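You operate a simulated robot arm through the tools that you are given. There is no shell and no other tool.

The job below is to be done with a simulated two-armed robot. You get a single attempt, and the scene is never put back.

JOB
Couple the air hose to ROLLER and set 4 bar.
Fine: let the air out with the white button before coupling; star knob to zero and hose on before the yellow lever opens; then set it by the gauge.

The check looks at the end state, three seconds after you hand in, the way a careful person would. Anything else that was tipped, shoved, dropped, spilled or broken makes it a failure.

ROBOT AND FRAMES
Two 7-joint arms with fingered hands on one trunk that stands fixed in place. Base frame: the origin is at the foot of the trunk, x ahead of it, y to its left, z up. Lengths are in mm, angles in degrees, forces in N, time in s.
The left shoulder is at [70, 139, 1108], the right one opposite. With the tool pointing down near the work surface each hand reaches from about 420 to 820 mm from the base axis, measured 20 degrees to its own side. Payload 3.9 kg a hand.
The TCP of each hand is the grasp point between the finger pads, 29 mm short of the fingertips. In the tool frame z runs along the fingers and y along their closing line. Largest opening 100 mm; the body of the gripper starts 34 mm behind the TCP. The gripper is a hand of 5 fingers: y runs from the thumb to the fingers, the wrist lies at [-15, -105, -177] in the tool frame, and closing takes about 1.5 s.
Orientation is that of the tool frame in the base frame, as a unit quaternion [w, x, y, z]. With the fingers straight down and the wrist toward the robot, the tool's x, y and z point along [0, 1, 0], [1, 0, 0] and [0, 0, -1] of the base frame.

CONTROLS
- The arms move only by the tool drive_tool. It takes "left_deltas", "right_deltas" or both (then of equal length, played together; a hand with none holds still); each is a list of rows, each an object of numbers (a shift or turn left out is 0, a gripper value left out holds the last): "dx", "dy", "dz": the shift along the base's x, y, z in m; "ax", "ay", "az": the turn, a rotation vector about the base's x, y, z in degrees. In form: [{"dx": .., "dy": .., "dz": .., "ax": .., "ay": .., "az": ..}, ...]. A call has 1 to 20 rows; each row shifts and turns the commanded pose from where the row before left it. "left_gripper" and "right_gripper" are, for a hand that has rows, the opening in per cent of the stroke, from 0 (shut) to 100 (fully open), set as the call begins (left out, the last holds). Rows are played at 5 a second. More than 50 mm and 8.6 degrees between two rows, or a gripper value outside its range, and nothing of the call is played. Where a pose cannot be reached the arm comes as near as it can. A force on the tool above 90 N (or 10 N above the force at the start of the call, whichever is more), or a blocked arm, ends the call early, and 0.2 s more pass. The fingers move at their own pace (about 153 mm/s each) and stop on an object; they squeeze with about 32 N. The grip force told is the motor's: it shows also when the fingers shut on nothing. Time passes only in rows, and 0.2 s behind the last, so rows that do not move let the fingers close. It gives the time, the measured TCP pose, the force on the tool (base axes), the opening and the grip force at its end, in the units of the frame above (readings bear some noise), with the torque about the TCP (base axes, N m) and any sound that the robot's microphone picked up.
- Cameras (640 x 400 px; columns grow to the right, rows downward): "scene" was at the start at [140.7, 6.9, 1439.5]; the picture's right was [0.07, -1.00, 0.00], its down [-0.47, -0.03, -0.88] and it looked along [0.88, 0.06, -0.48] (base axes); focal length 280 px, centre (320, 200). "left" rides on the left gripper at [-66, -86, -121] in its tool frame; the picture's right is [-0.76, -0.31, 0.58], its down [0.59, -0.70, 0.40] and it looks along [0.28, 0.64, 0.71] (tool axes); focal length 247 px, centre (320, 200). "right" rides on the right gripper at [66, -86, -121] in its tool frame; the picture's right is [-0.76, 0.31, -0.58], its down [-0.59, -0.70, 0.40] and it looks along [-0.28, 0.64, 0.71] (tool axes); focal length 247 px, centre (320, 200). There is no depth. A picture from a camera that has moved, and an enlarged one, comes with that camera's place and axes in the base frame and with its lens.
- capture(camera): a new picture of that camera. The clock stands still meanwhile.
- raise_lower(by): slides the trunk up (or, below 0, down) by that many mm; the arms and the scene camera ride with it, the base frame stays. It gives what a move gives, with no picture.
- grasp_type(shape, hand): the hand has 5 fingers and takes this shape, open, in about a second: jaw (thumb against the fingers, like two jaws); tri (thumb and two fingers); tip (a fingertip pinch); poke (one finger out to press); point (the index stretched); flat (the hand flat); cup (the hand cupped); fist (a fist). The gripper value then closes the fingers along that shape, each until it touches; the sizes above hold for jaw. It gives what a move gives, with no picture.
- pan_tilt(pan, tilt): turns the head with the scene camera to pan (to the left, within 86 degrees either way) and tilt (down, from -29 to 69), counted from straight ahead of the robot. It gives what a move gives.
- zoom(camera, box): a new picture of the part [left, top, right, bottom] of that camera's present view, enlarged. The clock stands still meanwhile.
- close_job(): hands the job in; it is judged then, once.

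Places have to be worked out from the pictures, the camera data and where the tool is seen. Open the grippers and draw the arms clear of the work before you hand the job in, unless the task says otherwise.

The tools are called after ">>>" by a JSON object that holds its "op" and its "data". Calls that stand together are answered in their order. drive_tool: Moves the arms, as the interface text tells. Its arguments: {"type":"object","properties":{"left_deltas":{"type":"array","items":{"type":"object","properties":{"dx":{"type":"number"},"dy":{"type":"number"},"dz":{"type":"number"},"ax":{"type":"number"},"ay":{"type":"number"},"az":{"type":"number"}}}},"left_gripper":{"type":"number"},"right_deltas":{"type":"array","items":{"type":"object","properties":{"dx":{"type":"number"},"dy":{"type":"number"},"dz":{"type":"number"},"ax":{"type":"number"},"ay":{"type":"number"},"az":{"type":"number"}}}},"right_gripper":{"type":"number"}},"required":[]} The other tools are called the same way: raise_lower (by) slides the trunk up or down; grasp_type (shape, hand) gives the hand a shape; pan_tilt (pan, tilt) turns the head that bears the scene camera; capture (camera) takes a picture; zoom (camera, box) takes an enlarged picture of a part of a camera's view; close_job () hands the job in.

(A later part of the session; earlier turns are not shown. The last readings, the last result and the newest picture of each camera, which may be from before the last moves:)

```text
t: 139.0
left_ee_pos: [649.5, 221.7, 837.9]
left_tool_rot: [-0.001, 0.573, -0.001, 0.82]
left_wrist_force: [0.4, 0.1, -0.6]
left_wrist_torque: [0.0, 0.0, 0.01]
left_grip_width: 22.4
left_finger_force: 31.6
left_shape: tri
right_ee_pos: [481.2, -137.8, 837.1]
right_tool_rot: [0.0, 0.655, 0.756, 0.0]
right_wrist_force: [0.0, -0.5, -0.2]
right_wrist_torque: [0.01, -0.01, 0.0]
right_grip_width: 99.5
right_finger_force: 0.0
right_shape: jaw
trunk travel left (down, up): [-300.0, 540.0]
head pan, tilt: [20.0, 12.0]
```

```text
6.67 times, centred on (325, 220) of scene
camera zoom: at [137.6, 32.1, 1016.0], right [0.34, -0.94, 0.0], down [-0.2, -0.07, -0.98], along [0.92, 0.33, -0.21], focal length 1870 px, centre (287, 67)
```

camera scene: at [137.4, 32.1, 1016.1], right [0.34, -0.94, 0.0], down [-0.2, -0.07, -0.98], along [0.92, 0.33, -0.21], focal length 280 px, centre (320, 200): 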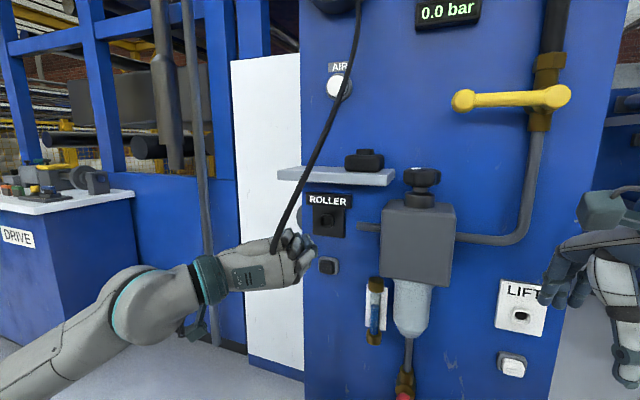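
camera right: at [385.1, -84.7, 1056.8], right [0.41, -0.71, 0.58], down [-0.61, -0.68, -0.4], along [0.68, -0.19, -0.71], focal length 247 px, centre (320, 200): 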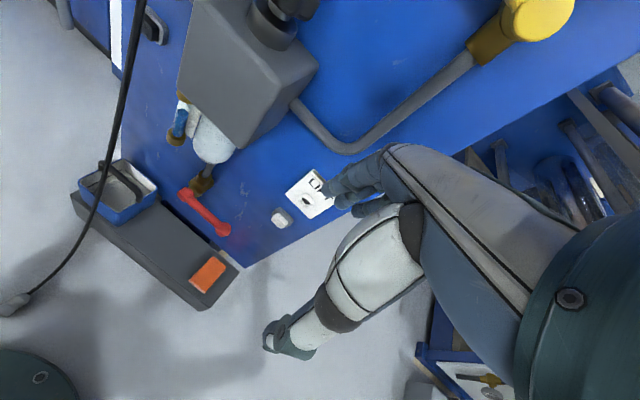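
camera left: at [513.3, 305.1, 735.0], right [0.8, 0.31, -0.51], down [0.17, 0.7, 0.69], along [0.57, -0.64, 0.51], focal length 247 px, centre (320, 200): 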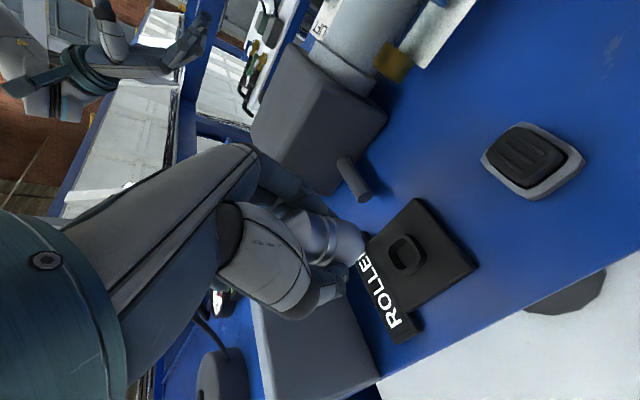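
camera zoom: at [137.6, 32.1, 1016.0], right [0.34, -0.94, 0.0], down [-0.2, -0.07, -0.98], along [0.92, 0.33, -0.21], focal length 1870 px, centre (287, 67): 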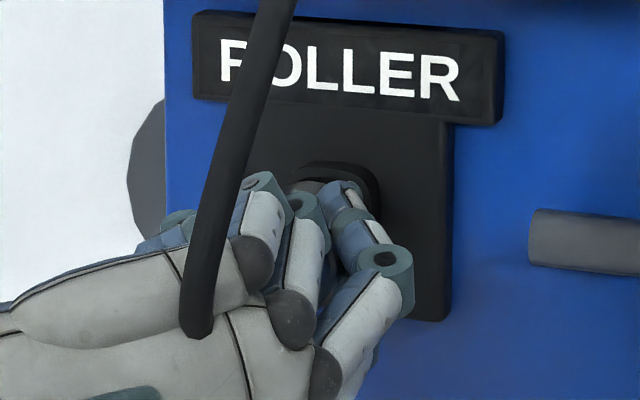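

The nose is centred on the opening. I advance in 3 mm steps with force monitoring.

>>> {"op": "drive_tool", "data": {"left_deltas": [{"dx": 0.003}, {"dx": 0.003}, {"dx": 0.003}, {}]}}

>>> {"op": "zoom", "data": {"camera": "left", "box": [300, 170, 420, 270]}}

```text
t: 140.0
left_ee_pos: [659.0, 222.7, 837.2]
left_tool_rot: [-0.002, 0.573, -0.001, 0.819]
left_wrist_force: [-0.4, -0.2, 0.0]
left_wrist_torque: [-0.01, 0.03, 0.0]
left_grip_width: 22.1
left_finger_force: 31.6
left_shape: tri
right_ee_pos: [479.7, -137.4, 836.9]
right_tool_rot: [0.0, 0.654, 0.756, 0.0]
right_wrist_force: [0.2, 0.1, -0.2]
right_wrist_torque: [0.01, 0.0, -0.02]
right_grip_width: 99.8
right_finger_force: 0.1
right_shape: jaw
trunk travel left (down, up): [-300.0, 540.0]
head pan, tilt: [20.0, 12.0]
```

```text
4.00 times, centred on (360, 220) of left
camera zoom: at [568.7, 308.9, 734.4], right [0.8, 0.31, -0.51], down [0.17, 0.7, 0.69], along [0.57, -0.64, 0.51], focal length 988 px, centre (160, 120)
```

zoom: 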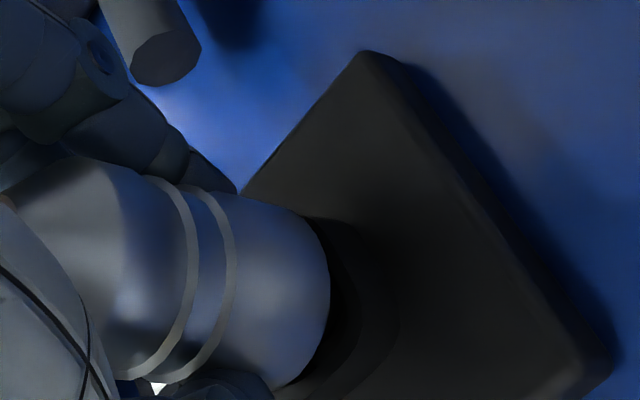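

The nose is inside the collar without contact. I push on in 3 mm steps.

>>> {"op": "drive_tool", "data": {"left_deltas": [{"dx": 0.003}, {"dx": 0.003}, {"dx": 0.003}, {}]}}

>>> {"op": "zoom", "data": {"camera": "left", "box": [300, 170, 420, 270]}}

```text
t: 141.0
left_ee_pos: [665.9, 221.9, 838.8]
left_tool_rot: [-0.002, 0.571, 0.0, 0.821]
left_wrist_force: [-19.2, 4.1, -3.6]
left_wrist_torque: [0.01, 0.04, -0.21]
left_grip_width: 22.6
left_finger_force: 32.2
left_shape: tri
right_ee_pos: [476.5, -137.0, 839.4]
right_tool_rot: [0.0, 0.654, 0.757, 0.001]
right_wrist_force: [-0.7, 0.1, 1.2]
right_wrist_torque: [-0.01, -0.02, -0.02]
right_grip_width: 99.8
right_finger_force: 0.1
right_shape: jaw
trunk travel left (down, up): [-300.0, 540.0]
head pan, tilt: [20.0, 12.0]
```

```text
4.00 times, centred on (360, 220) of left
camera zoom: at [575.0, 309.4, 736.0], right [0.8, 0.31, -0.51], down [0.17, 0.7, 0.69], along [0.57, -0.64, 0.51], focal length 988 px, centre (160, 120)
```

zoom: 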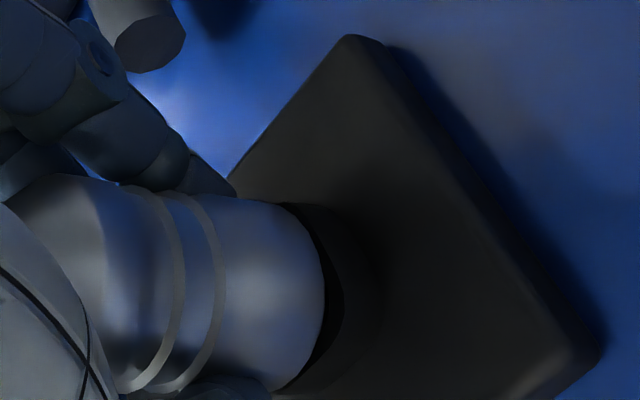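

Contact at 19 N, with no click yet. The side forces suggest easing slightly +y/−z; I do that and push a little more.

>>> {"op": "drive_tool", "data": {"left_deltas": [{"dy": 0.0012, "dz": -0.001}, {"dx": 0.002}, {"dx": 0.002}, {"dx": 0.002}, {}]}}

>>> {"op": "zoom", "data": {"camera": "left", "box": [300, 170, 420, 270]}}

>>> {"op": "zoom", "data": {"camera": "scene", "box": [290, 190, 360, 250]}}

```text
t: 142.2
left_ee_pos: [669.2, 223.5, 839.4]
left_tool_rot: [0.0, 0.57, -0.002, 0.821]
left_wrist_force: [-47.7, 2.3, -8.2]
left_wrist_torque: [-0.09, -0.08, -0.11]
left_grip_width: 27.2
left_finger_force: 31.9
left_shape: tri
right_ee_pos: [475.3, -136.8, 840.7]
right_tool_rot: [0.003, 0.654, 0.756, 0.002]
right_wrist_force: [-1.2, 0.9, -0.2]
right_wrist_torque: [-0.02, 0.03, 0.02]
right_grip_width: 99.9
right_finger_force: 0.0
right_shape: jaw
trunk travel left (down, up): [-300.0, 540.0]
head pan, tilt: [20.0, 12.0]
```

```text
4.00 times, centred on (360, 220) of left
camera zoom: at [578.8, 309.9, 736.8], right [0.81, 0.31, -0.51], down [0.17, 0.7, 0.69], along [0.57, -0.64, 0.51], focal length 988 px, centre (160, 120)
```

zoom: 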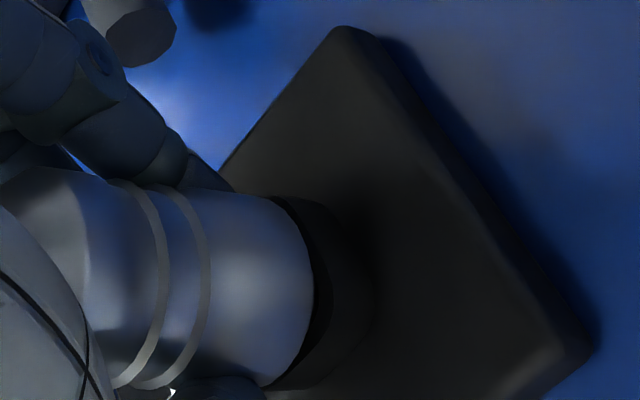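

```text
6.67 times, centred on (325, 220) of scene
camera zoom: at [132.2, 32.8, 1016.8], right [0.34, -0.94, 0.0], down [-0.19, -0.07, -0.98], along [0.92, 0.33, -0.2], focal length 1870 px, centre (287, 67)
```

zoom: 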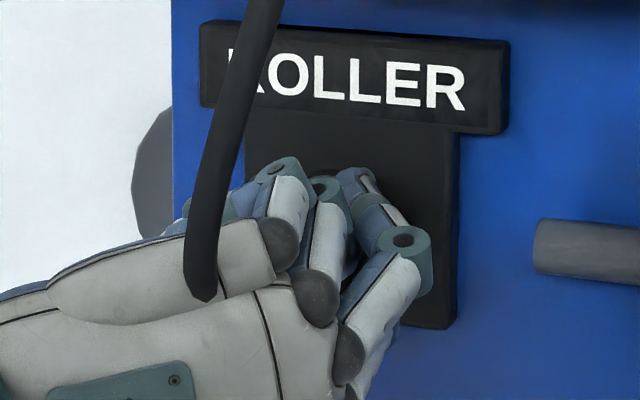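

Force rose to 48 N and the coupling slid slightly in the grip, so it seems bottomed in the socket. To verify, I turn the right hand's camera toward ROLLER for a view from the other side.

>>> {"op": "drive_tool", "data": {"right_deltas": [{"az": 8, "dz": 0.005}, {"az": 8, "dz": 0.005}, {"az": 8, "dz": 0.005}, {"az": 8, "dz": 0.005}, {"az": 8, "dz": 0.005}, {"az": 8, "dz": 0.005}, {"az": 8}, {"az": 8}, {}]}}

>>> {"op": "capture", "data": {"camera": "right"}}

```text
t: 144.2
left_ee_pos: [669.1, 222.0, 841.5]
left_tool_rot: [-0.001, 0.57, -0.002, 0.822]
left_wrist_force: [-13.1, -7.6, 14.4]
left_wrist_torque: [0.08, -0.21, -0.47]
left_grip_width: 22.3
left_finger_force: 32.0
left_shape: tri
right_ee_pos: [476.7, -139.4, 867.9]
right_tool_rot: [0.002, 0.154, 0.988, 0.002]
right_wrist_force: [-0.4, -0.2, -0.6]
right_wrist_torque: [0.0, 0.0, -0.01]
right_grip_width: 99.7
right_finger_force: 0.1
right_shape: jaw
trunk travel left (down, up): [-300.0, 540.0]
head pan, tilt: [20.0, 12.0]
```

```text
taken
camera right: at [387.5, -200.8, 988.3], right [0.81, 0.06, 0.58], down [0.35, -0.85, -0.4], along [0.47, 0.53, -0.71], focal length 247 px, centre (320, 200)
```

right: 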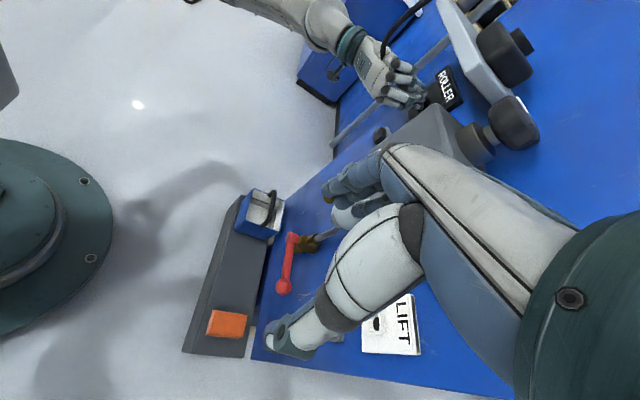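

The right camera sees the left hand at the socket. I zoom in there and on the left camera.

>>> {"op": "zoom", "data": {"camera": "right", "box": [350, 30, 480, 130]}}

>>> {"op": "zoom", "data": {"camera": "left", "box": [280, 160, 420, 280]}}

```text
4.00 times, centred on (415, 80) of right
camera zoom: at [387.5, -200.8, 988.3], right [0.81, 0.06, 0.58], down [0.35, -0.85, -0.4], along [0.47, 0.53, -0.71], focal length 988 px, centre (-60, 680)
```

zoom: 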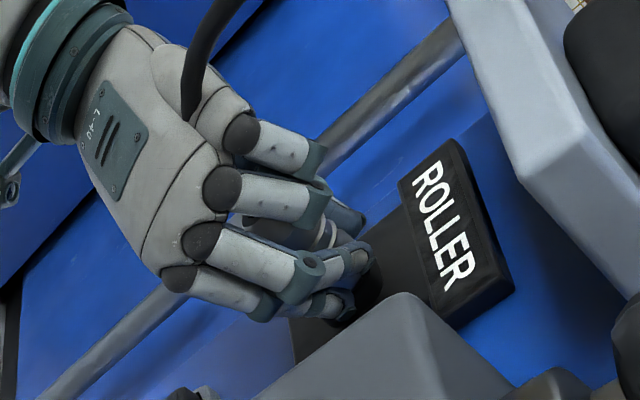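

```text
3.33 times, centred on (350, 220) of left
camera zoom: at [580.3, 308.5, 737.4], right [0.81, 0.31, -0.51], down [0.17, 0.7, 0.7], along [0.57, -0.64, 0.51], focal length 823 px, centre (220, 133)
```

zoom: 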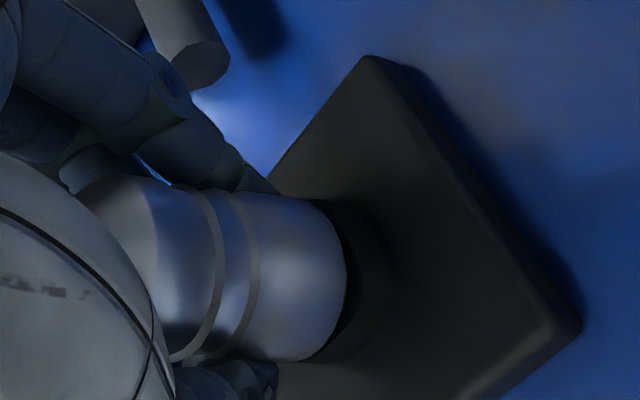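

The coupling's face now sits flush against the collar, parallel to the socket axis. I do a cautious cage test: loosen the grip a little and see whether the coupling stays.

>>> {"op": "drive_tool", "data": {"left_deltas": [{}, {}, {}, {}], "left_gripper": 34}}

>>> {"op": "zoom", "data": {"camera": "left", "box": [280, 160, 420, 280]}}

>>> {"op": "zoom", "data": {"camera": "right", "box": [350, 30, 480, 130]}}

```text
t: 145.2
left_ee_pos: [670.0, 223.5, 838.4]
left_tool_rot: [-0.002, 0.571, -0.001, 0.821]
left_wrist_force: [-12.3, 1.5, 11.2]
left_wrist_torque: [-0.03, 0.13, -0.04]
left_grip_width: 34.0
left_finger_force: 0.1
left_shape: tri
right_ee_pos: [477.6, -137.6, 869.3]
right_tool_rot: [0.002, 0.154, 0.988, 0.0]
right_wrist_force: [-0.6, 0.6, -0.1]
right_wrist_torque: [0.02, 0.0, 0.0]
right_grip_width: 99.7
right_finger_force: 0.0
right_shape: jaw
trunk travel left (down, up): [-300.0, 540.0]
head pan, tilt: [20.0, 12.0]
```

```text
3.33 times, centred on (350, 220) of left
camera zoom: at [580.7, 310.7, 735.7], right [0.8, 0.31, -0.51], down [0.17, 0.7, 0.69], along [0.57, -0.64, 0.51], focal length 823 px, centre (220, 133)
```

zoom: 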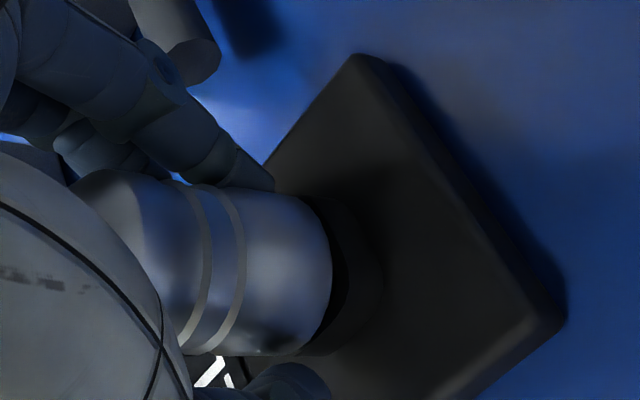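

```text
4.00 times, centred on (415, 80) of right
camera zoom: at [387.9, -199.1, 988.4], right [0.81, 0.06, 0.58], down [0.35, -0.85, -0.4], along [0.47, 0.52, -0.71], focal length 988 px, centre (-60, 680)
```

zoom: 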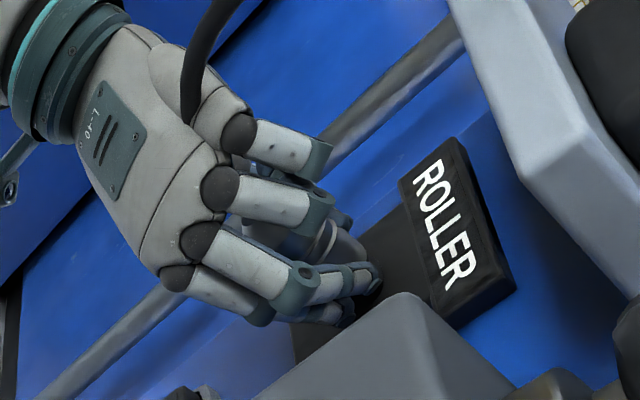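

The coupling stays put with the grip loosened, though the hand still presses on something. I relieve it by backing off 4 mm and check again.

>>> {"op": "drive_tool", "data": {"left_deltas": [{"dx": -0.002}, {"dx": -0.002}, {}]}}

>>> {"op": "zoom", "data": {"camera": "left", "box": [280, 160, 420, 280]}}

```text
t: 146.0
left_ee_pos: [667.2, 223.1, 838.3]
left_tool_rot: [-0.002, 0.572, -0.001, 0.82]
left_wrist_force: [-4.7, 3.9, 10.0]
left_wrist_torque: [-0.01, 0.22, -0.08]
left_grip_width: 33.8
left_finger_force: 0.1
left_shape: tri
right_ee_pos: [477.8, -137.5, 867.7]
right_tool_rot: [0.0, 0.155, 0.988, 0.0]
right_wrist_force: [-0.1, -0.7, 0.1]
right_wrist_torque: [0.0, 0.01, 0.0]
right_grip_width: 99.9
right_finger_force: 0.1
right_shape: jaw
trunk travel left (down, up): [-300.0, 540.0]
head pan, tilt: [20.0, 12.0]
```

```text
3.33 times, centred on (350, 220) of left
camera zoom: at [578.0, 310.2, 734.8], right [0.8, 0.31, -0.51], down [0.17, 0.7, 0.69], along [0.57, -0.64, 0.51], focal length 823 px, centre (220, 133)
```

zoom: 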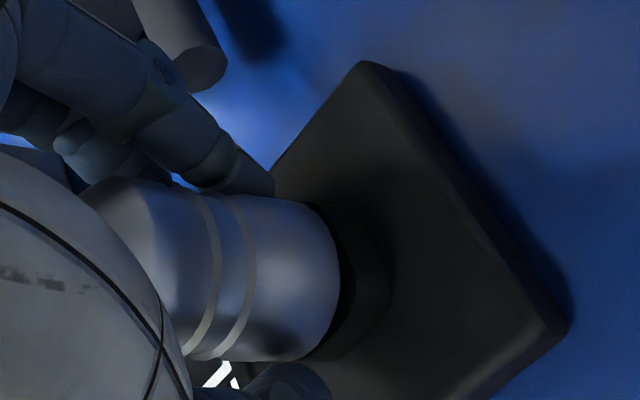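

The coupling stays with the socket as the hand moves. I relieve the vertical contact by rising 2 mm, then open wider and watch.

>>> {"op": "drive_tool", "data": {"left_deltas": [{"dz": 0.002}, {"dx": -0.002, "dz": 0.001}, {}]}}

>>> {"op": "zoom", "data": {"camera": "left", "box": [280, 160, 420, 280]}}

```text
t: 146.8
left_ee_pos: [666.7, 223.6, 838.5]
left_tool_rot: [-0.002, 0.572, -0.001, 0.82]
left_wrist_force: [-1.5, 2.6, 2.9]
left_wrist_torque: [-0.01, 0.07, -0.01]
left_grip_width: 33.8
left_finger_force: 0.0
left_shape: tri
right_ee_pos: [479.6, -138.8, 866.9]
right_tool_rot: [0.0, 0.155, 0.988, 0.0]
right_wrist_force: [-0.1, 0.7, 0.0]
right_wrist_torque: [0.0, 0.0, 0.02]
right_grip_width: 99.9
right_finger_force: 0.0
right_shape: jaw
trunk travel left (down, up): [-300.0, 540.0]
head pan, tilt: [20.0, 12.0]
```

```text
3.33 times, centred on (350, 220) of left
camera zoom: at [577.1, 309.3, 735.7], right [0.8, 0.31, -0.51], down [0.17, 0.7, 0.69], along [0.57, -0.64, 0.51], focal length 823 px, centre (220, 133)
```

zoom: 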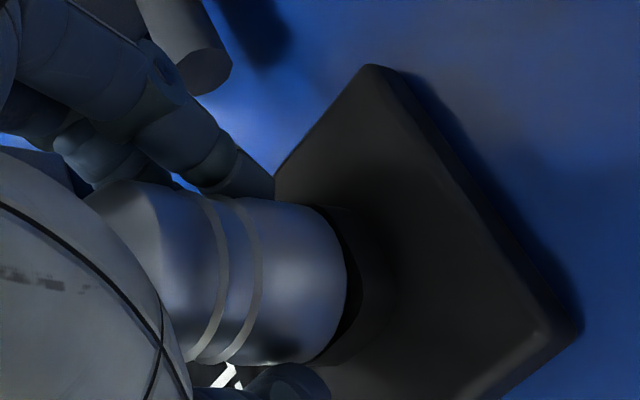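

Depth looks the same as it was in the holder (face flush on the collar). With no click heard, I do a gentle tug test: regrip and pull 3 mm while watching the force.

>>> {"op": "drive_tool", "data": {"left_deltas": [{}, {}, {}, {}, {}], "left_gripper": 0}}

>>> {"op": "drive_tool", "data": {"left_deltas": [{"dx": -0.001}, {"dx": -0.001}, {"dx": -0.001}]}}

>>> {"op": "zoom", "data": {"camera": "left", "box": [280, 160, 420, 280]}}

```text
t: 148.0
left_ee_pos: [667.8, 223.6, 838.8]
left_tool_rot: [-0.002, 0.572, -0.002, 0.82]
left_wrist_force: [-0.1, 1.4, 1.4]
left_wrist_torque: [-0.03, 0.06, -0.1]
left_grip_width: 22.5
left_finger_force: 31.9
left_shape: tri
right_ee_pos: [480.0, -137.0, 866.6]
right_tool_rot: [0.0, 0.154, 0.988, -0.001]
right_wrist_force: [1.1, -0.5, -0.6]
right_wrist_torque: [0.01, 0.01, 0.0]
right_grip_width: 99.8
right_finger_force: 0.0
right_shape: jaw
trunk travel left (down, up): [-300.0, 540.0]
head pan, tilt: [20.0, 12.0]
```

```text
t: 148.8
left_ee_pos: [666.6, 222.4, 838.3]
left_tool_rot: [-0.002, 0.573, -0.001, 0.819]
left_wrist_force: [20.2, -2.0, 9.5]
left_wrist_torque: [-0.01, -0.04, -0.09]
left_grip_width: 21.5
left_finger_force: 31.7
left_shape: tri
right_ee_pos: [480.8, -139.3, 866.5]
right_tool_rot: [0.0, 0.154, 0.988, 0.0]
right_wrist_force: [-0.8, 0.7, -0.7]
right_wrist_torque: [-0.02, -0.04, 0.0]
right_grip_width: 99.9
right_finger_force: 0.1
right_shape: jaw
trunk travel left (down, up): [-300.0, 540.0]
head pan, tilt: [20.0, 12.0]
```

```text
3.33 times, centred on (350, 220) of left
camera zoom: at [575.9, 309.7, 735.9], right [0.8, 0.31, -0.51], down [0.17, 0.7, 0.69], along [0.57, -0.64, 0.51], focal length 823 px, centre (220, 133)
```

zoom: 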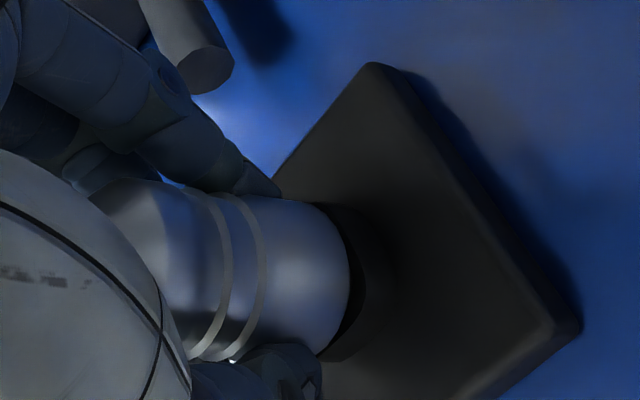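

The 3 mm tug met 20 N of resistance and the coupling didn't move — it is latched. I relieve, open fully and back the left hand away.

>>> {"op": "drive_tool", "data": {"left_deltas": [{"dx": 0.003}, {}]}}

>>> {"op": "drive_tool", "data": {"left_deltas": [{}, {}, {}, {}, {"dx": -0.005}, {"dx": -0.01}, {"dx": -0.015}, {"dx": -0.02}, {"dx": -0.03}, {"dx": -0.03}], "left_gripper": 100}}

>>> {"op": "capture", "data": {"camera": "scene"}}

>>> {"op": "capture", "data": {"camera": "left"}}

```text
t: 149.4
left_ee_pos: [666.7, 223.5, 839.5]
left_tool_rot: [-0.001, 0.573, -0.001, 0.82]
left_wrist_force: [0.3, 0.5, 1.7]
left_wrist_torque: [-0.03, 0.0, -0.05]
left_grip_width: 21.8
left_finger_force: 32.2
left_shape: tri
right_ee_pos: [478.8, -138.1, 866.8]
right_tool_rot: [-0.001, 0.154, 0.988, 0.0]
right_wrist_force: [0.4, 0.7, 0.3]
right_wrist_torque: [0.0, 0.02, 0.0]
right_grip_width: 99.9
right_finger_force: 0.2
right_shape: jaw
trunk travel left (down, up): [-300.0, 540.0]
head pan, tilt: [20.0, 12.0]
```

```text
t: 151.6
left_ee_pos: [557.3, 224.0, 838.0]
left_tool_rot: [-0.001, 0.573, -0.001, 0.82]
left_wrist_force: [-0.2, 0.1, -1.1]
left_wrist_torque: [0.02, -0.02, -0.01]
left_grip_width: 99.8
left_finger_force: 0.1
left_shape: tri
right_ee_pos: [479.2, -138.0, 866.9]
right_tool_rot: [0.0, 0.155, 0.988, 0.0]
right_wrist_force: [-0.4, 0.0, 0.2]
right_wrist_torque: [0.0, 0.04, 0.01]
right_grip_width: 99.8
right_finger_force: 0.1
right_shape: jaw
trunk travel left (down, up): [-300.0, 540.0]
head pan, tilt: [20.0, 12.0]
```

```text
taken
camera scene: at [137.4, 32.1, 1016.1], right [0.34, -0.94, 0.0], down [-0.2, -0.07, -0.98], along [0.92, 0.33, -0.21], focal length 280 px, centre (320, 200)
```

scene: 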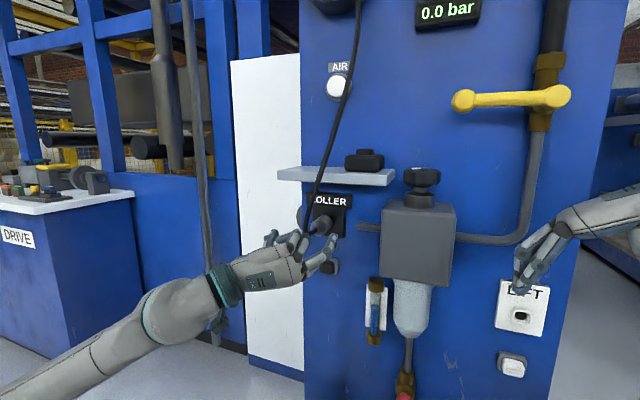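

```text
taken
camera left: at [466.6, 310.4, 735.6], right [0.8, 0.31, -0.51], down [0.17, 0.7, 0.69], along [0.57, -0.64, 0.51], focal length 247 px, centre (320, 200)
```

left: 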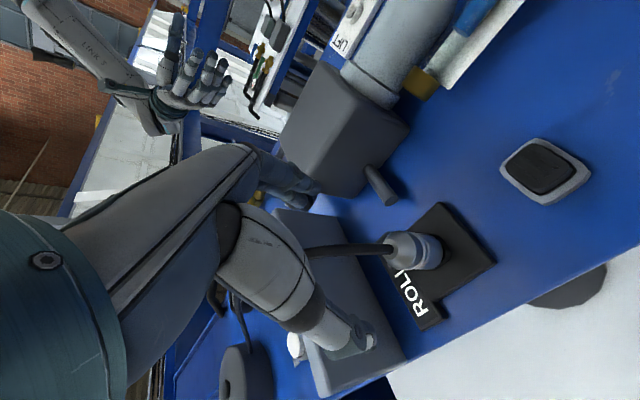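

ROLLER is coupled and the gauge is still at 0.0. I park the left hand away to the left and raise the trunk for working on the star knob with the right hand.

>>> {"op": "drive_tool", "data": {"left_deltas": [{"dx": -0.02, "dy": 0.03, "ay": 5}, {"dx": -0.02, "dy": 0.03, "ay": 5}, {"dx": -0.01, "dy": 0.03, "ay": 5}, {"dy": 0.03, "ay": 5}, {"dy": 0.03}]}}

>>> {"op": "raise_lower", "data": {"by": 400}}

>>> {"op": "drive_tool", "data": {"right_deltas": [{"az": -8}, {"az": -8}, {"az": -8, "dx": 0.01, "dz": -0.01}, {"az": -8, "dx": 0.01, "dz": -0.01}, {"az": -8, "dx": 0.01, "dz": -0.01}, {"az": -8, "dx": 0.01, "dz": -0.01}, {"az": -8, "dx": 0.01, "dz": -0.01}, {"az": -8, "dx": 0.01, "dz": -0.01}, {"az": -8, "dx": 0.01, "dz": -0.01}, {"dx": 0.01, "dy": 0.02}, {"dx": 0.01, "dy": 0.03}, {"dy": 0.03}, {"dy": 0.03}]}}

>>> {"op": "pan_tilt", "data": {"pan": 2, "tilt": 30}}

>>> {"op": "capture", "data": {"camera": "scene"}}

>>> {"op": "capture", "data": {"camera": "right"}}

```text
t: 152.8
left_ee_pos: [507.6, 373.4, 838.5]
left_tool_rot: [-0.001, 0.706, -0.001, 0.708]
left_wrist_force: [-1.4, 0.5, 0.3]
left_wrist_torque: [0.03, -0.01, 0.0]
left_grip_width: 99.9
left_finger_force: 0.1
left_shape: tri
right_ee_pos: [480.5, -138.2, 867.5]
right_tool_rot: [0.0, 0.155, 0.988, 0.0]
right_wrist_force: [-0.5, -0.8, -0.1]
right_wrist_torque: [-0.04, -0.02, 0.05]
right_grip_width: 99.9
right_finger_force: 0.1
right_shape: jaw
trunk travel left (down, up): [-300.0, 540.0]
head pan, tilt: [20.0, 12.0]
```

```text
t: 156.6
left_ee_pos: [506.6, 372.8, 1237.4]
left_tool_rot: [-0.001, 0.707, 0.0, 0.707]
left_wrist_force: [-0.9, -1.1, -0.7]
left_wrist_torque: [-0.06, 0.03, 0.0]
left_grip_width: 99.8
left_finger_force: 0.1
left_shape: tri
right_ee_pos: [479.1, -138.3, 1266.5]
right_tool_rot: [0.001, 0.154, 0.988, 0.0]
right_wrist_force: [-0.9, 0.0, 0.1]
right_wrist_torque: [-0.05, -0.01, 0.01]
right_grip_width: 99.7
right_finger_force: 0.1
right_shape: jaw
trunk travel left (down, up): [-700.0, 140.0]
head pan, tilt: [20.0, 12.0]
```

```text
t: 159.4
left_ee_pos: [506.9, 375.0, 1237.5]
left_tool_rot: [-0.002, 0.707, -0.002, 0.708]
left_wrist_force: [0.4, 0.1, 0.3]
left_wrist_torque: [-0.02, -0.03, -0.03]
left_grip_width: 99.8
left_finger_force: 0.1
left_shape: tri
right_ee_pos: [571.1, -28.7, 1197.4]
right_tool_rot: [0.001, 0.706, 0.708, -0.001]
right_wrist_force: [-0.8, -0.4, -0.1]
right_wrist_torque: [-0.03, 0.02, -0.01]
right_grip_width: 99.7
right_finger_force: 0.0
right_shape: jaw
trunk travel left (down, up): [-700.0, 140.0]
head pan, tilt: [20.0, 12.0]
```

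```text
t: 160.2
left_ee_pos: [506.8, 373.1, 1238.1]
left_tool_rot: [-0.002, 0.706, -0.002, 0.708]
left_wrist_force: [0.6, -0.6, 0.2]
left_wrist_torque: [-0.02, -0.01, 0.01]
left_grip_width: 100.0
left_finger_force: 0.0
left_shape: tri
right_ee_pos: [570.6, -30.1, 1198.6]
right_tool_rot: [-0.001, 0.706, 0.709, 0.0]
right_wrist_force: [0.0, -0.2, 0.2]
right_wrist_torque: [0.01, 0.01, 0.01]
right_grip_width: 99.5
right_finger_force: 0.1
right_shape: jaw
trunk travel left (down, up): [-700.0, 140.0]
head pan, tilt: [2.0, 30.0]
```

```text
taken
camera scene: at [140.2, 3.3, 1387.0], right [0.04, -1.0, 0.0], down [-0.5, -0.02, -0.87], along [0.87, 0.03, -0.5], focal length 280 px, centre (320, 200)
```

scene: 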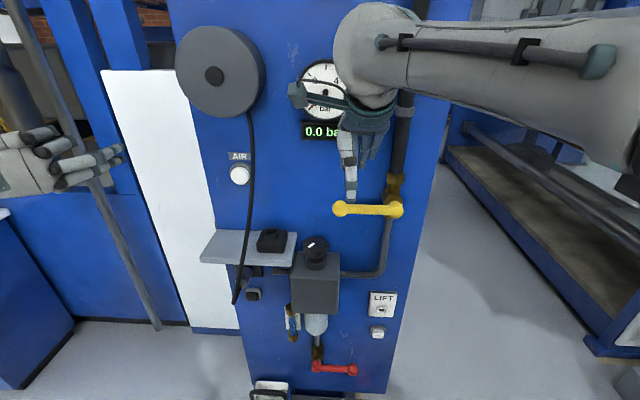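

```text
taken
camera right: at [484.1, 35.4, 1318.2], right [0.31, -0.76, 0.58], down [-0.7, -0.59, -0.4], along [0.64, -0.28, -0.71], focal length 247 px, centre (320, 200)
```

right: 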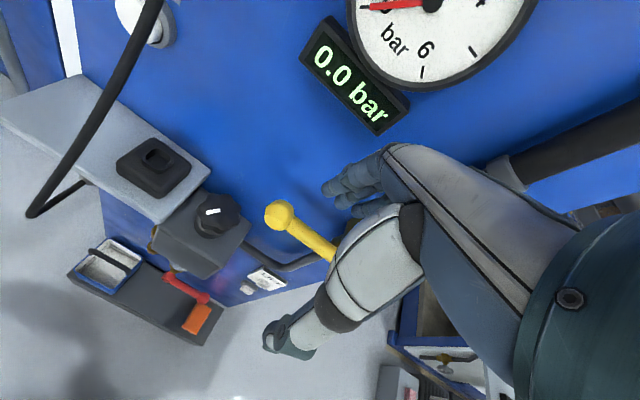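

Right hand is fingers-down with the wrist toward the robot. I zoom both views on the knob for exact position and marker direction.

>>> {"op": "zoom", "data": {"camera": "scene", "box": [260, 210, 380, 300]}}

>>> {"op": "zoom", "data": {"camera": "right", "box": [150, 150, 290, 270]}}

```text
4.44 times, centred on (320, 255) of scene
camera zoom: at [140.2, 3.3, 1387.0], right [0.04, -1.0, 0.0], down [-0.5, -0.02, -0.87], along [0.87, 0.03, -0.5], focal length 1247 px, centre (320, -44)
```

zoom: 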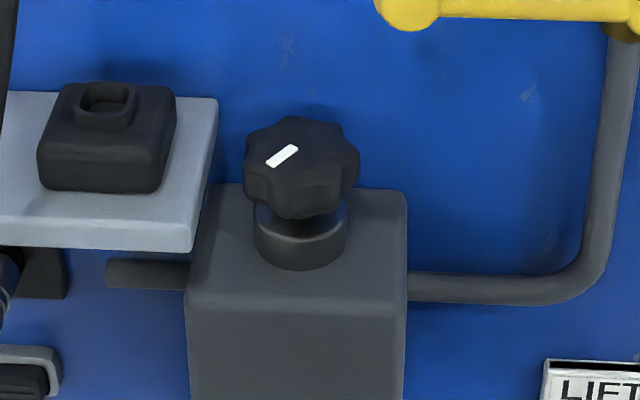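

```text
3.33 times, centred on (220, 210) of right
camera zoom: at [484.1, 35.4, 1318.2], right [0.31, -0.76, 0.58], down [-0.7, -0.59, -0.4], along [0.64, -0.28, -0.71], focal length 823 px, centre (653, 167)
```

zoom: 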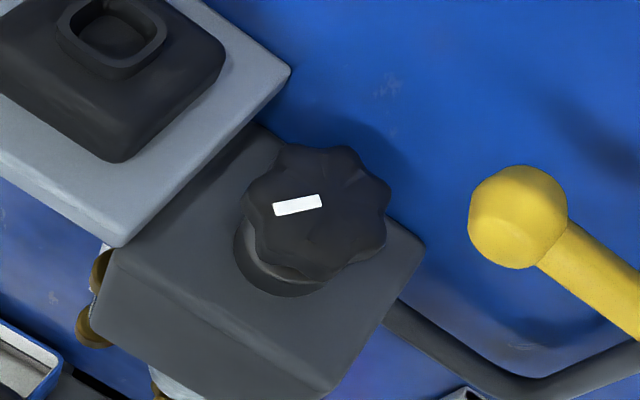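

Knob centre ≈(664,34), top z≈958, diameter 62 mm; the marker points to about 140° (front-left). I set the right hand to tri with a limited opening, yaw it to −30° and move above the knob.

>>> {"op": "grasp_type", "data": {"hand": "right", "shape": "tri"}}

>>> {"op": "drive_tool", "data": {"right_deltas": [{"az": -7.5, "dx": 0.02, "dy": 0.015, "dz": -0.03}, {"az": -7.5, "dx": 0.02, "dy": 0.015, "dz": -0.03}, {"az": -7.5, "dx": 0.02, "dy": 0.015, "dz": -0.03}, {"az": -7.5, "dx": 0.02, "dy": 0.015, "dz": -0.03}, {"dx": 0.011, "dz": -0.03}, {}], "right_gripper": 80}}

>>> {"op": "capture", "data": {"camera": "right"}}

>>> {"op": "capture", "data": {"camera": "scene"}}

```text
t: 161.1
left_ee_pos: [506.9, 374.5, 1237.6]
left_tool_rot: [-0.002, 0.706, -0.002, 0.708]
left_wrist_force: [1.0, 0.5, 0.2]
left_wrist_torque: [-0.02, 0.0, -0.02]
left_grip_width: 99.8
left_finger_force: 0.0
left_shape: tri
right_ee_pos: [570.3, -30.5, 1198.0]
right_tool_rot: [0.0, 0.706, 0.708, 0.001]
right_wrist_force: [-0.2, 0.0, -0.7]
right_wrist_torque: [-0.01, -0.02, 0.01]
right_grip_width: 99.9
right_finger_force: 0.2
right_shape: tri
trunk travel left (down, up): [-700.0, 140.0]
head pan, tilt: [2.0, 30.0]
```

```text
t: 162.7
left_ee_pos: [499.6, 374.6, 1239.7]
left_tool_rot: [0.0, 0.704, -0.001, 0.71]
left_wrist_force: [-0.1, 0.0, 0.0]
left_wrist_torque: [0.0, 0.01, -0.01]
left_grip_width: 99.7
left_finger_force: 0.0
left_shape: tri
right_ee_pos: [669.8, 1.2, 1065.0]
right_tool_rot: [-0.027, 0.878, 0.477, 0.019]
right_wrist_force: [-24.8, 2.2, 6.3]
right_wrist_torque: [-0.22, -0.48, -0.79]
right_grip_width: 73.7
right_finger_force: 0.1
right_shape: tri
trunk travel left (down, up): [-700.0, 140.0]
head pan, tilt: [2.0, 30.0]
stopped in row 6 (right hand): the arm was blocked; the commanded pose is now the measured one
```

```text
taken
camera right: at [631.1, 95.1, 1191.7], right [-0.16, -0.84, 0.52], down [-0.91, -0.09, -0.41], along [0.39, -0.54, -0.75], focal length 247 px, centre (320, 200)
```

right: 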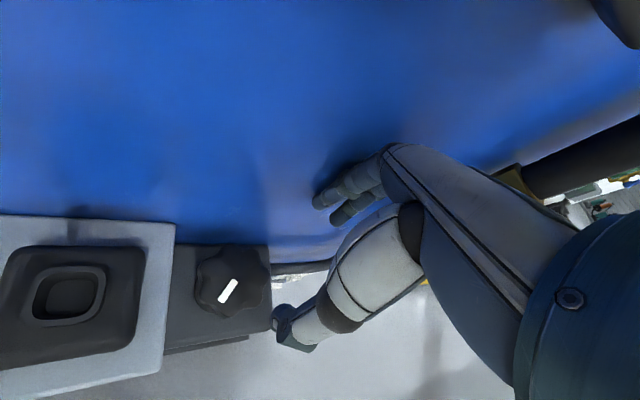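

```text
taken
camera scene: at [133.0, 4.5, 1387.7], right [0.04, -1.0, 0.0], down [-0.49, -0.02, -0.87], along [0.87, 0.03, -0.5], focal length 280 px, centre (320, 200)
```

scene: 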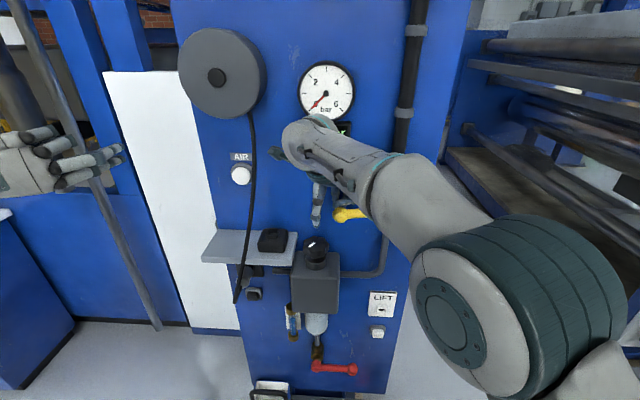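

The right hand was blocked, most likely by the yellow lever's ball beside the palm. I check the lever before moving.

>>> {"op": "zoom", "data": {"camera": "scene", "box": [260, 130, 420, 270]}}

>>> {"op": "zoom", "data": {"camera": "right", "box": [260, 120, 460, 360]}}

>>> {"op": "capture", "data": {"camera": "left"}}

```text
2.86 times, centred on (340, 200) of scene
camera zoom: at [133.0, 4.5, 1387.7], right [0.04, -1.0, 0.0], down [-0.49, -0.02, -0.87], along [0.87, 0.03, -0.5], focal length 802 px, centre (263, 200)
```

zoom: 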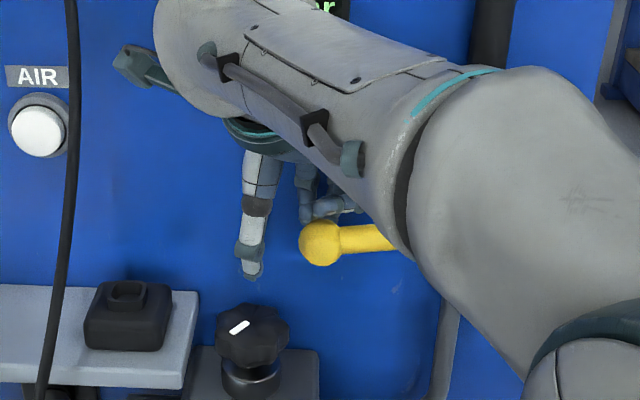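

```text
1.67 times, centred on (360, 240) of right
camera zoom: at [631.1, 95.1, 1191.7], right [-0.16, -0.84, 0.52], down [-0.91, -0.09, -0.41], along [0.39, -0.54, -0.75], focal length 412 px, centre (253, 133)
```

zoom: 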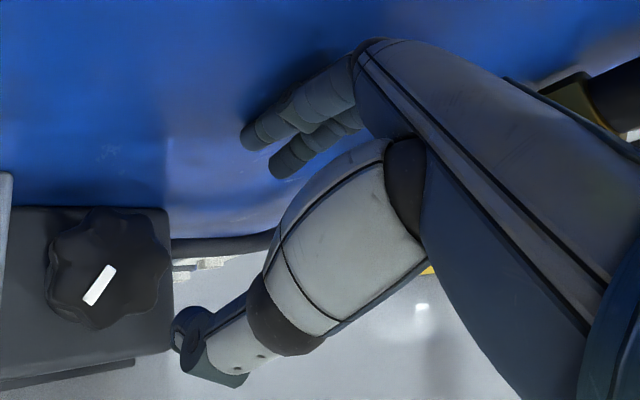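

```text
taken
camera left: at [380.6, 461.1, 1174.2], right [0.58, 0.31, -0.75], down [0.39, 0.7, 0.59], along [0.71, -0.64, 0.29], focal length 247 px, centre (320, 200)
```

left: 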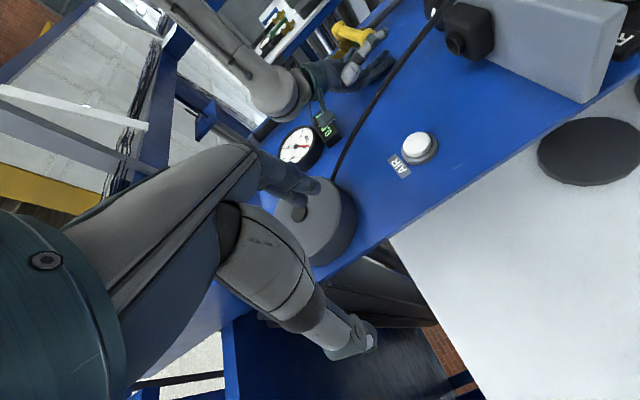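

The lever has been nudged by only a few degrees (still closed, gauge at 0). The palm sits on top of it, so I lift straight up to free it.

>>> {"op": "drive_tool", "data": {"right_deltas": [{"dz": 0.01, "dx": -0.004}, {"dz": 0.02, "dx": -0.006}, {"dz": 0.02, "dx": -0.005}, {"dz": 0.03, "dx": -0.005}, {"dz": 0.03}, {}]}}

>>> {"op": "capture", "data": {"camera": "scene"}}

>>> {"op": "zoom", "data": {"camera": "scene", "box": [260, 160, 420, 270]}}

```text
t: 164.1
left_ee_pos: [500.8, 374.6, 1240.8]
left_tool_rot: [-0.002, 0.705, -0.001, 0.71]
left_wrist_force: [-0.4, -0.4, 0.4]
left_wrist_torque: [0.01, -0.02, -0.01]
left_grip_width: 100.0
left_finger_force: 0.0
left_shape: tri
right_ee_pos: [652.8, -16.3, 1186.5]
right_tool_rot: [-0.04, 0.882, 0.468, 0.03]
right_wrist_force: [-17.2, -0.4, 4.4]
right_wrist_torque: [-0.09, -0.45, -0.27]
right_grip_width: 77.9
right_finger_force: 0.0
right_shape: tri
trunk travel left (down, up): [-700.0, 140.0]
head pan, tilt: [2.0, 30.0]
```

```text
taken
camera scene: at [133.5, 3.3, 1387.9], right [0.03, -1.0, 0.0], down [-0.5, -0.02, -0.87], along [0.87, 0.03, -0.5], focal length 280 px, centre (320, 200)
```

scene: 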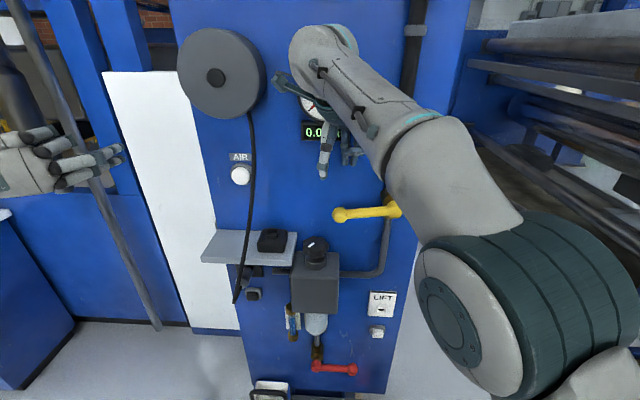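

```text
3.64 times, centred on (340, 215) of scene
camera zoom: at [133.5, 3.3, 1387.9], right [0.03, -1.0, 0.0], down [-0.5, -0.02, -0.87], along [0.87, 0.03, -0.5], focal length 1020 px, centre (247, 146)
```

zoom: 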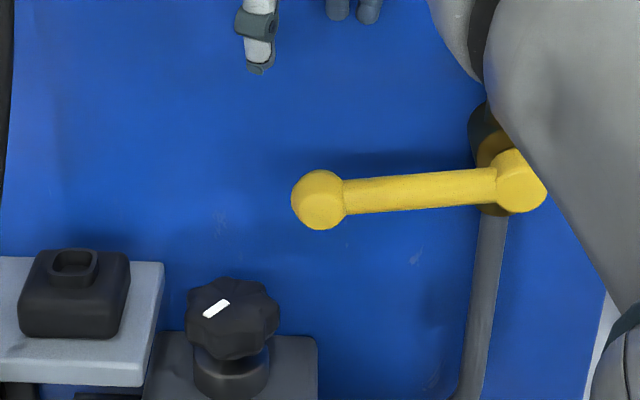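

There is still a −17 N force: the fingers are probably touching the gauge display. I pull straight back from the panel.

>>> {"op": "drive_tool", "data": {"right_deltas": [{"dx": -0.02}, {"dx": -0.02}, {"dx": -0.02}, {"dx": -0.02}, {}]}}

>>> {"op": "capture", "data": {"camera": "scene"}}

>>> {"op": "capture", "data": {"camera": "right"}}

```text
t: 164.8
left_ee_pos: [504.8, 372.5, 1239.7]
left_tool_rot: [-0.003, 0.706, -0.002, 0.708]
left_wrist_force: [-0.6, 0.0, 0.7]
left_wrist_torque: [0.04, 0.01, -0.01]
left_grip_width: 99.7
left_finger_force: 0.0
left_shape: tri
right_ee_pos: [637.3, -30.8, 1079.4]
right_tool_rot: [-0.095, 0.886, 0.451, -0.049]
right_wrist_force: [-0.9, 0.8, 0.1]
right_wrist_torque: [-0.02, -0.02, 0.0]
right_grip_width: 80.2
right_finger_force: 0.1
right_shape: tri
trunk travel left (down, up): [-700.0, 140.0]
head pan, tilt: [2.0, 30.0]
stopped in row 3 (right hand): the arm was blocked; the commanded pose is now the measured one
```

```text
taken
camera scene: at [137.3, 3.3, 1387.3], right [0.04, -1.0, 0.0], down [-0.5, -0.02, -0.87], along [0.87, 0.03, -0.5], focal length 280 px, centre (320, 200)
```

scene: 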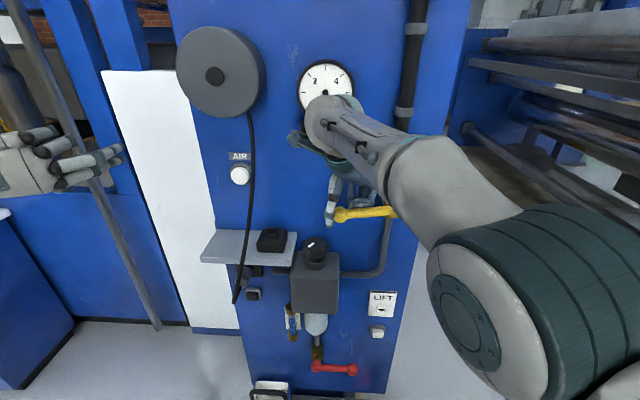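

```text
taken
camera right: at [629.1, 57.7, 1215.2], right [-0.1, -0.86, 0.5], down [-0.97, -0.02, -0.24], along [0.22, -0.51, -0.83], focal length 247 px, centre (320, 200)
```

right: 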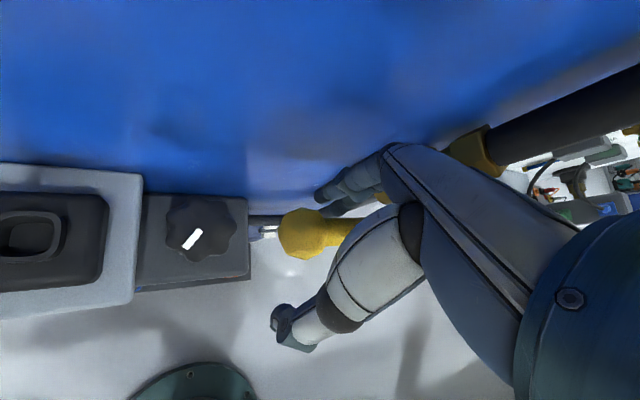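

The hand has dropped back around the lever (fingers behind it), so pulling back was blocked. I lift straight up in small steps and recheck.

>>> {"op": "drive_tool", "data": {"right_deltas": [{"dz": 0.015}, {"dz": 0.015}, {"dz": 0.015}, {"dz": 0.015}]}}

>>> {"op": "capture", "data": {"camera": "right"}}

>>> {"op": "capture", "data": {"camera": "scene"}}

```text
t: 165.8
left_ee_pos: [506.0, 373.1, 1237.7]
left_tool_rot: [-0.002, 0.707, -0.001, 0.708]
left_wrist_force: [-0.6, -0.1, 0.7]
left_wrist_torque: [0.01, 0.0, -0.02]
left_grip_width: 99.8
left_finger_force: 0.1
left_shape: tri
right_ee_pos: [637.1, -27.7, 1136.9]
right_tool_rot: [-0.093, 0.885, 0.453, -0.052]
right_wrist_force: [-0.5, 0.6, 0.9]
right_wrist_torque: [-0.04, -0.02, -0.02]
right_grip_width: 80.0
right_finger_force: 0.0
right_shape: tri
trunk travel left (down, up): [-700.0, 140.0]
head pan, tilt: [2.0, 30.0]
```

```text
taken
camera right: at [628.7, 61.0, 1272.3], right [-0.1, -0.86, 0.51], down [-0.97, -0.03, -0.24], along [0.22, -0.51, -0.83], focal length 247 px, centre (320, 200)
```

right: 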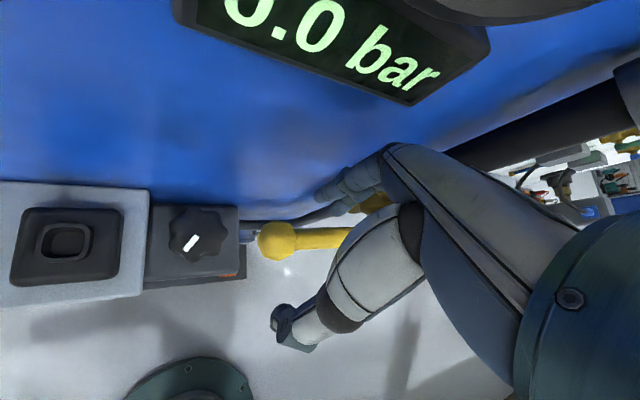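

```text
taken
camera scene: at [139.8, 3.4, 1387.0], right [0.03, -1.0, 0.0], down [-0.5, -0.02, -0.87], along [0.87, 0.03, -0.5], focal length 280 px, centre (320, 200)
```

scene: 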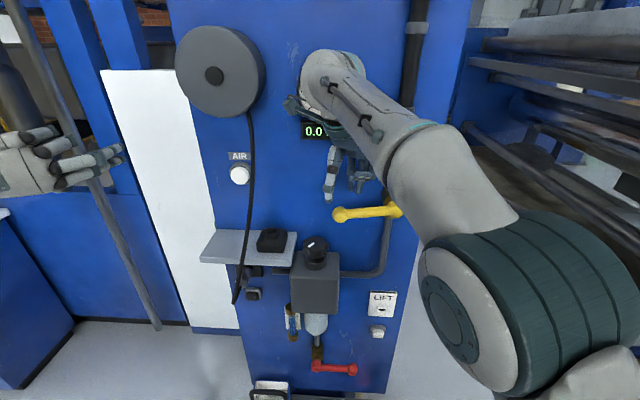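

Now free (zero force, fingertips above the lever). I pull back and yaw the hand back to normal.

>>> {"op": "drive_tool", "data": {"right_deltas": [{"dx": -0.015, "dz": 0.01}, {"dx": -0.02}, {"dx": -0.02, "az": 5}, {"dx": -0.02, "az": 5}, {"dx": -0.02, "az": 5}, {"az": 5}, {"az": 5}, {}]}}

>>> {"op": "zoom", "data": {"camera": "scene", "box": [260, 80, 440, 270]}}

>>> {"op": "capture", "data": {"camera": "right"}}

```text
t: 167.6
left_ee_pos: [507.3, 373.3, 1237.6]
left_tool_rot: [-0.002, 0.707, -0.001, 0.707]
left_wrist_force: [0.2, -0.4, 0.2]
left_wrist_torque: [0.01, 0.02, 0.01]
left_grip_width: 99.7
left_finger_force: 0.1
left_shape: tri
right_ee_pos: [545.1, -27.8, 1146.8]
right_tool_rot: [-0.079, 0.766, 0.634, -0.07]
right_wrist_force: [-0.1, -0.8, 0.8]
right_wrist_torque: [0.0, 0.02, 0.02]
right_grip_width: 80.1
right_finger_force: 0.2
right_shape: tri
trunk travel left (down, up): [-700.0, 140.0]
head pan, tilt: [2.0, 30.0]
```

```text
2.11 times, centred on (350, 175) of scene
camera zoom: at [140.3, 3.7, 1387.0], right [0.04, -1.0, 0.0], down [-0.5, -0.02, -0.87], along [0.87, 0.03, -0.5], focal length 591 px, centre (257, 253)
```

zoom: 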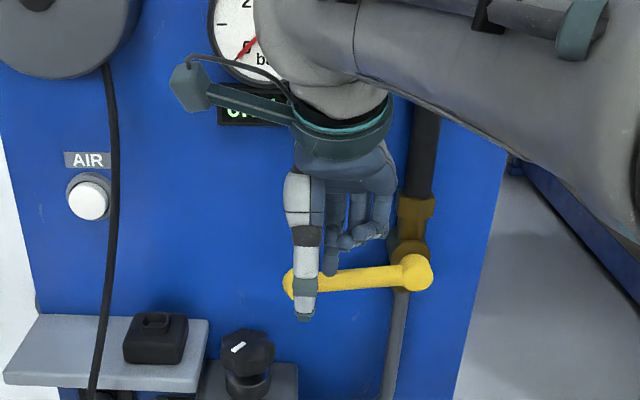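

```text
taken
camera right: at [499.2, 48.4, 1281.7], right [0.27, -0.82, 0.5], down [-0.87, -0.44, -0.24], along [0.41, -0.37, -0.83], focal length 247 px, centre (320, 200)
```

right: 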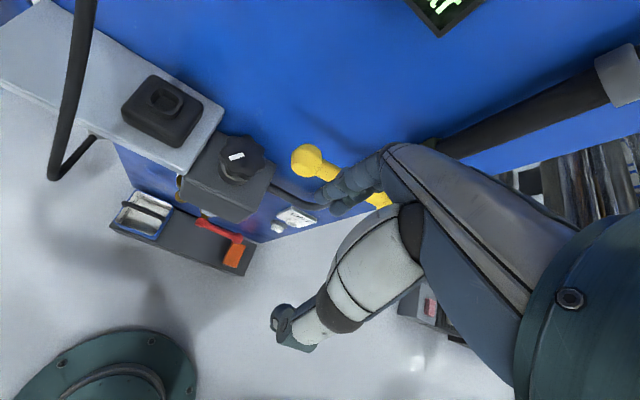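

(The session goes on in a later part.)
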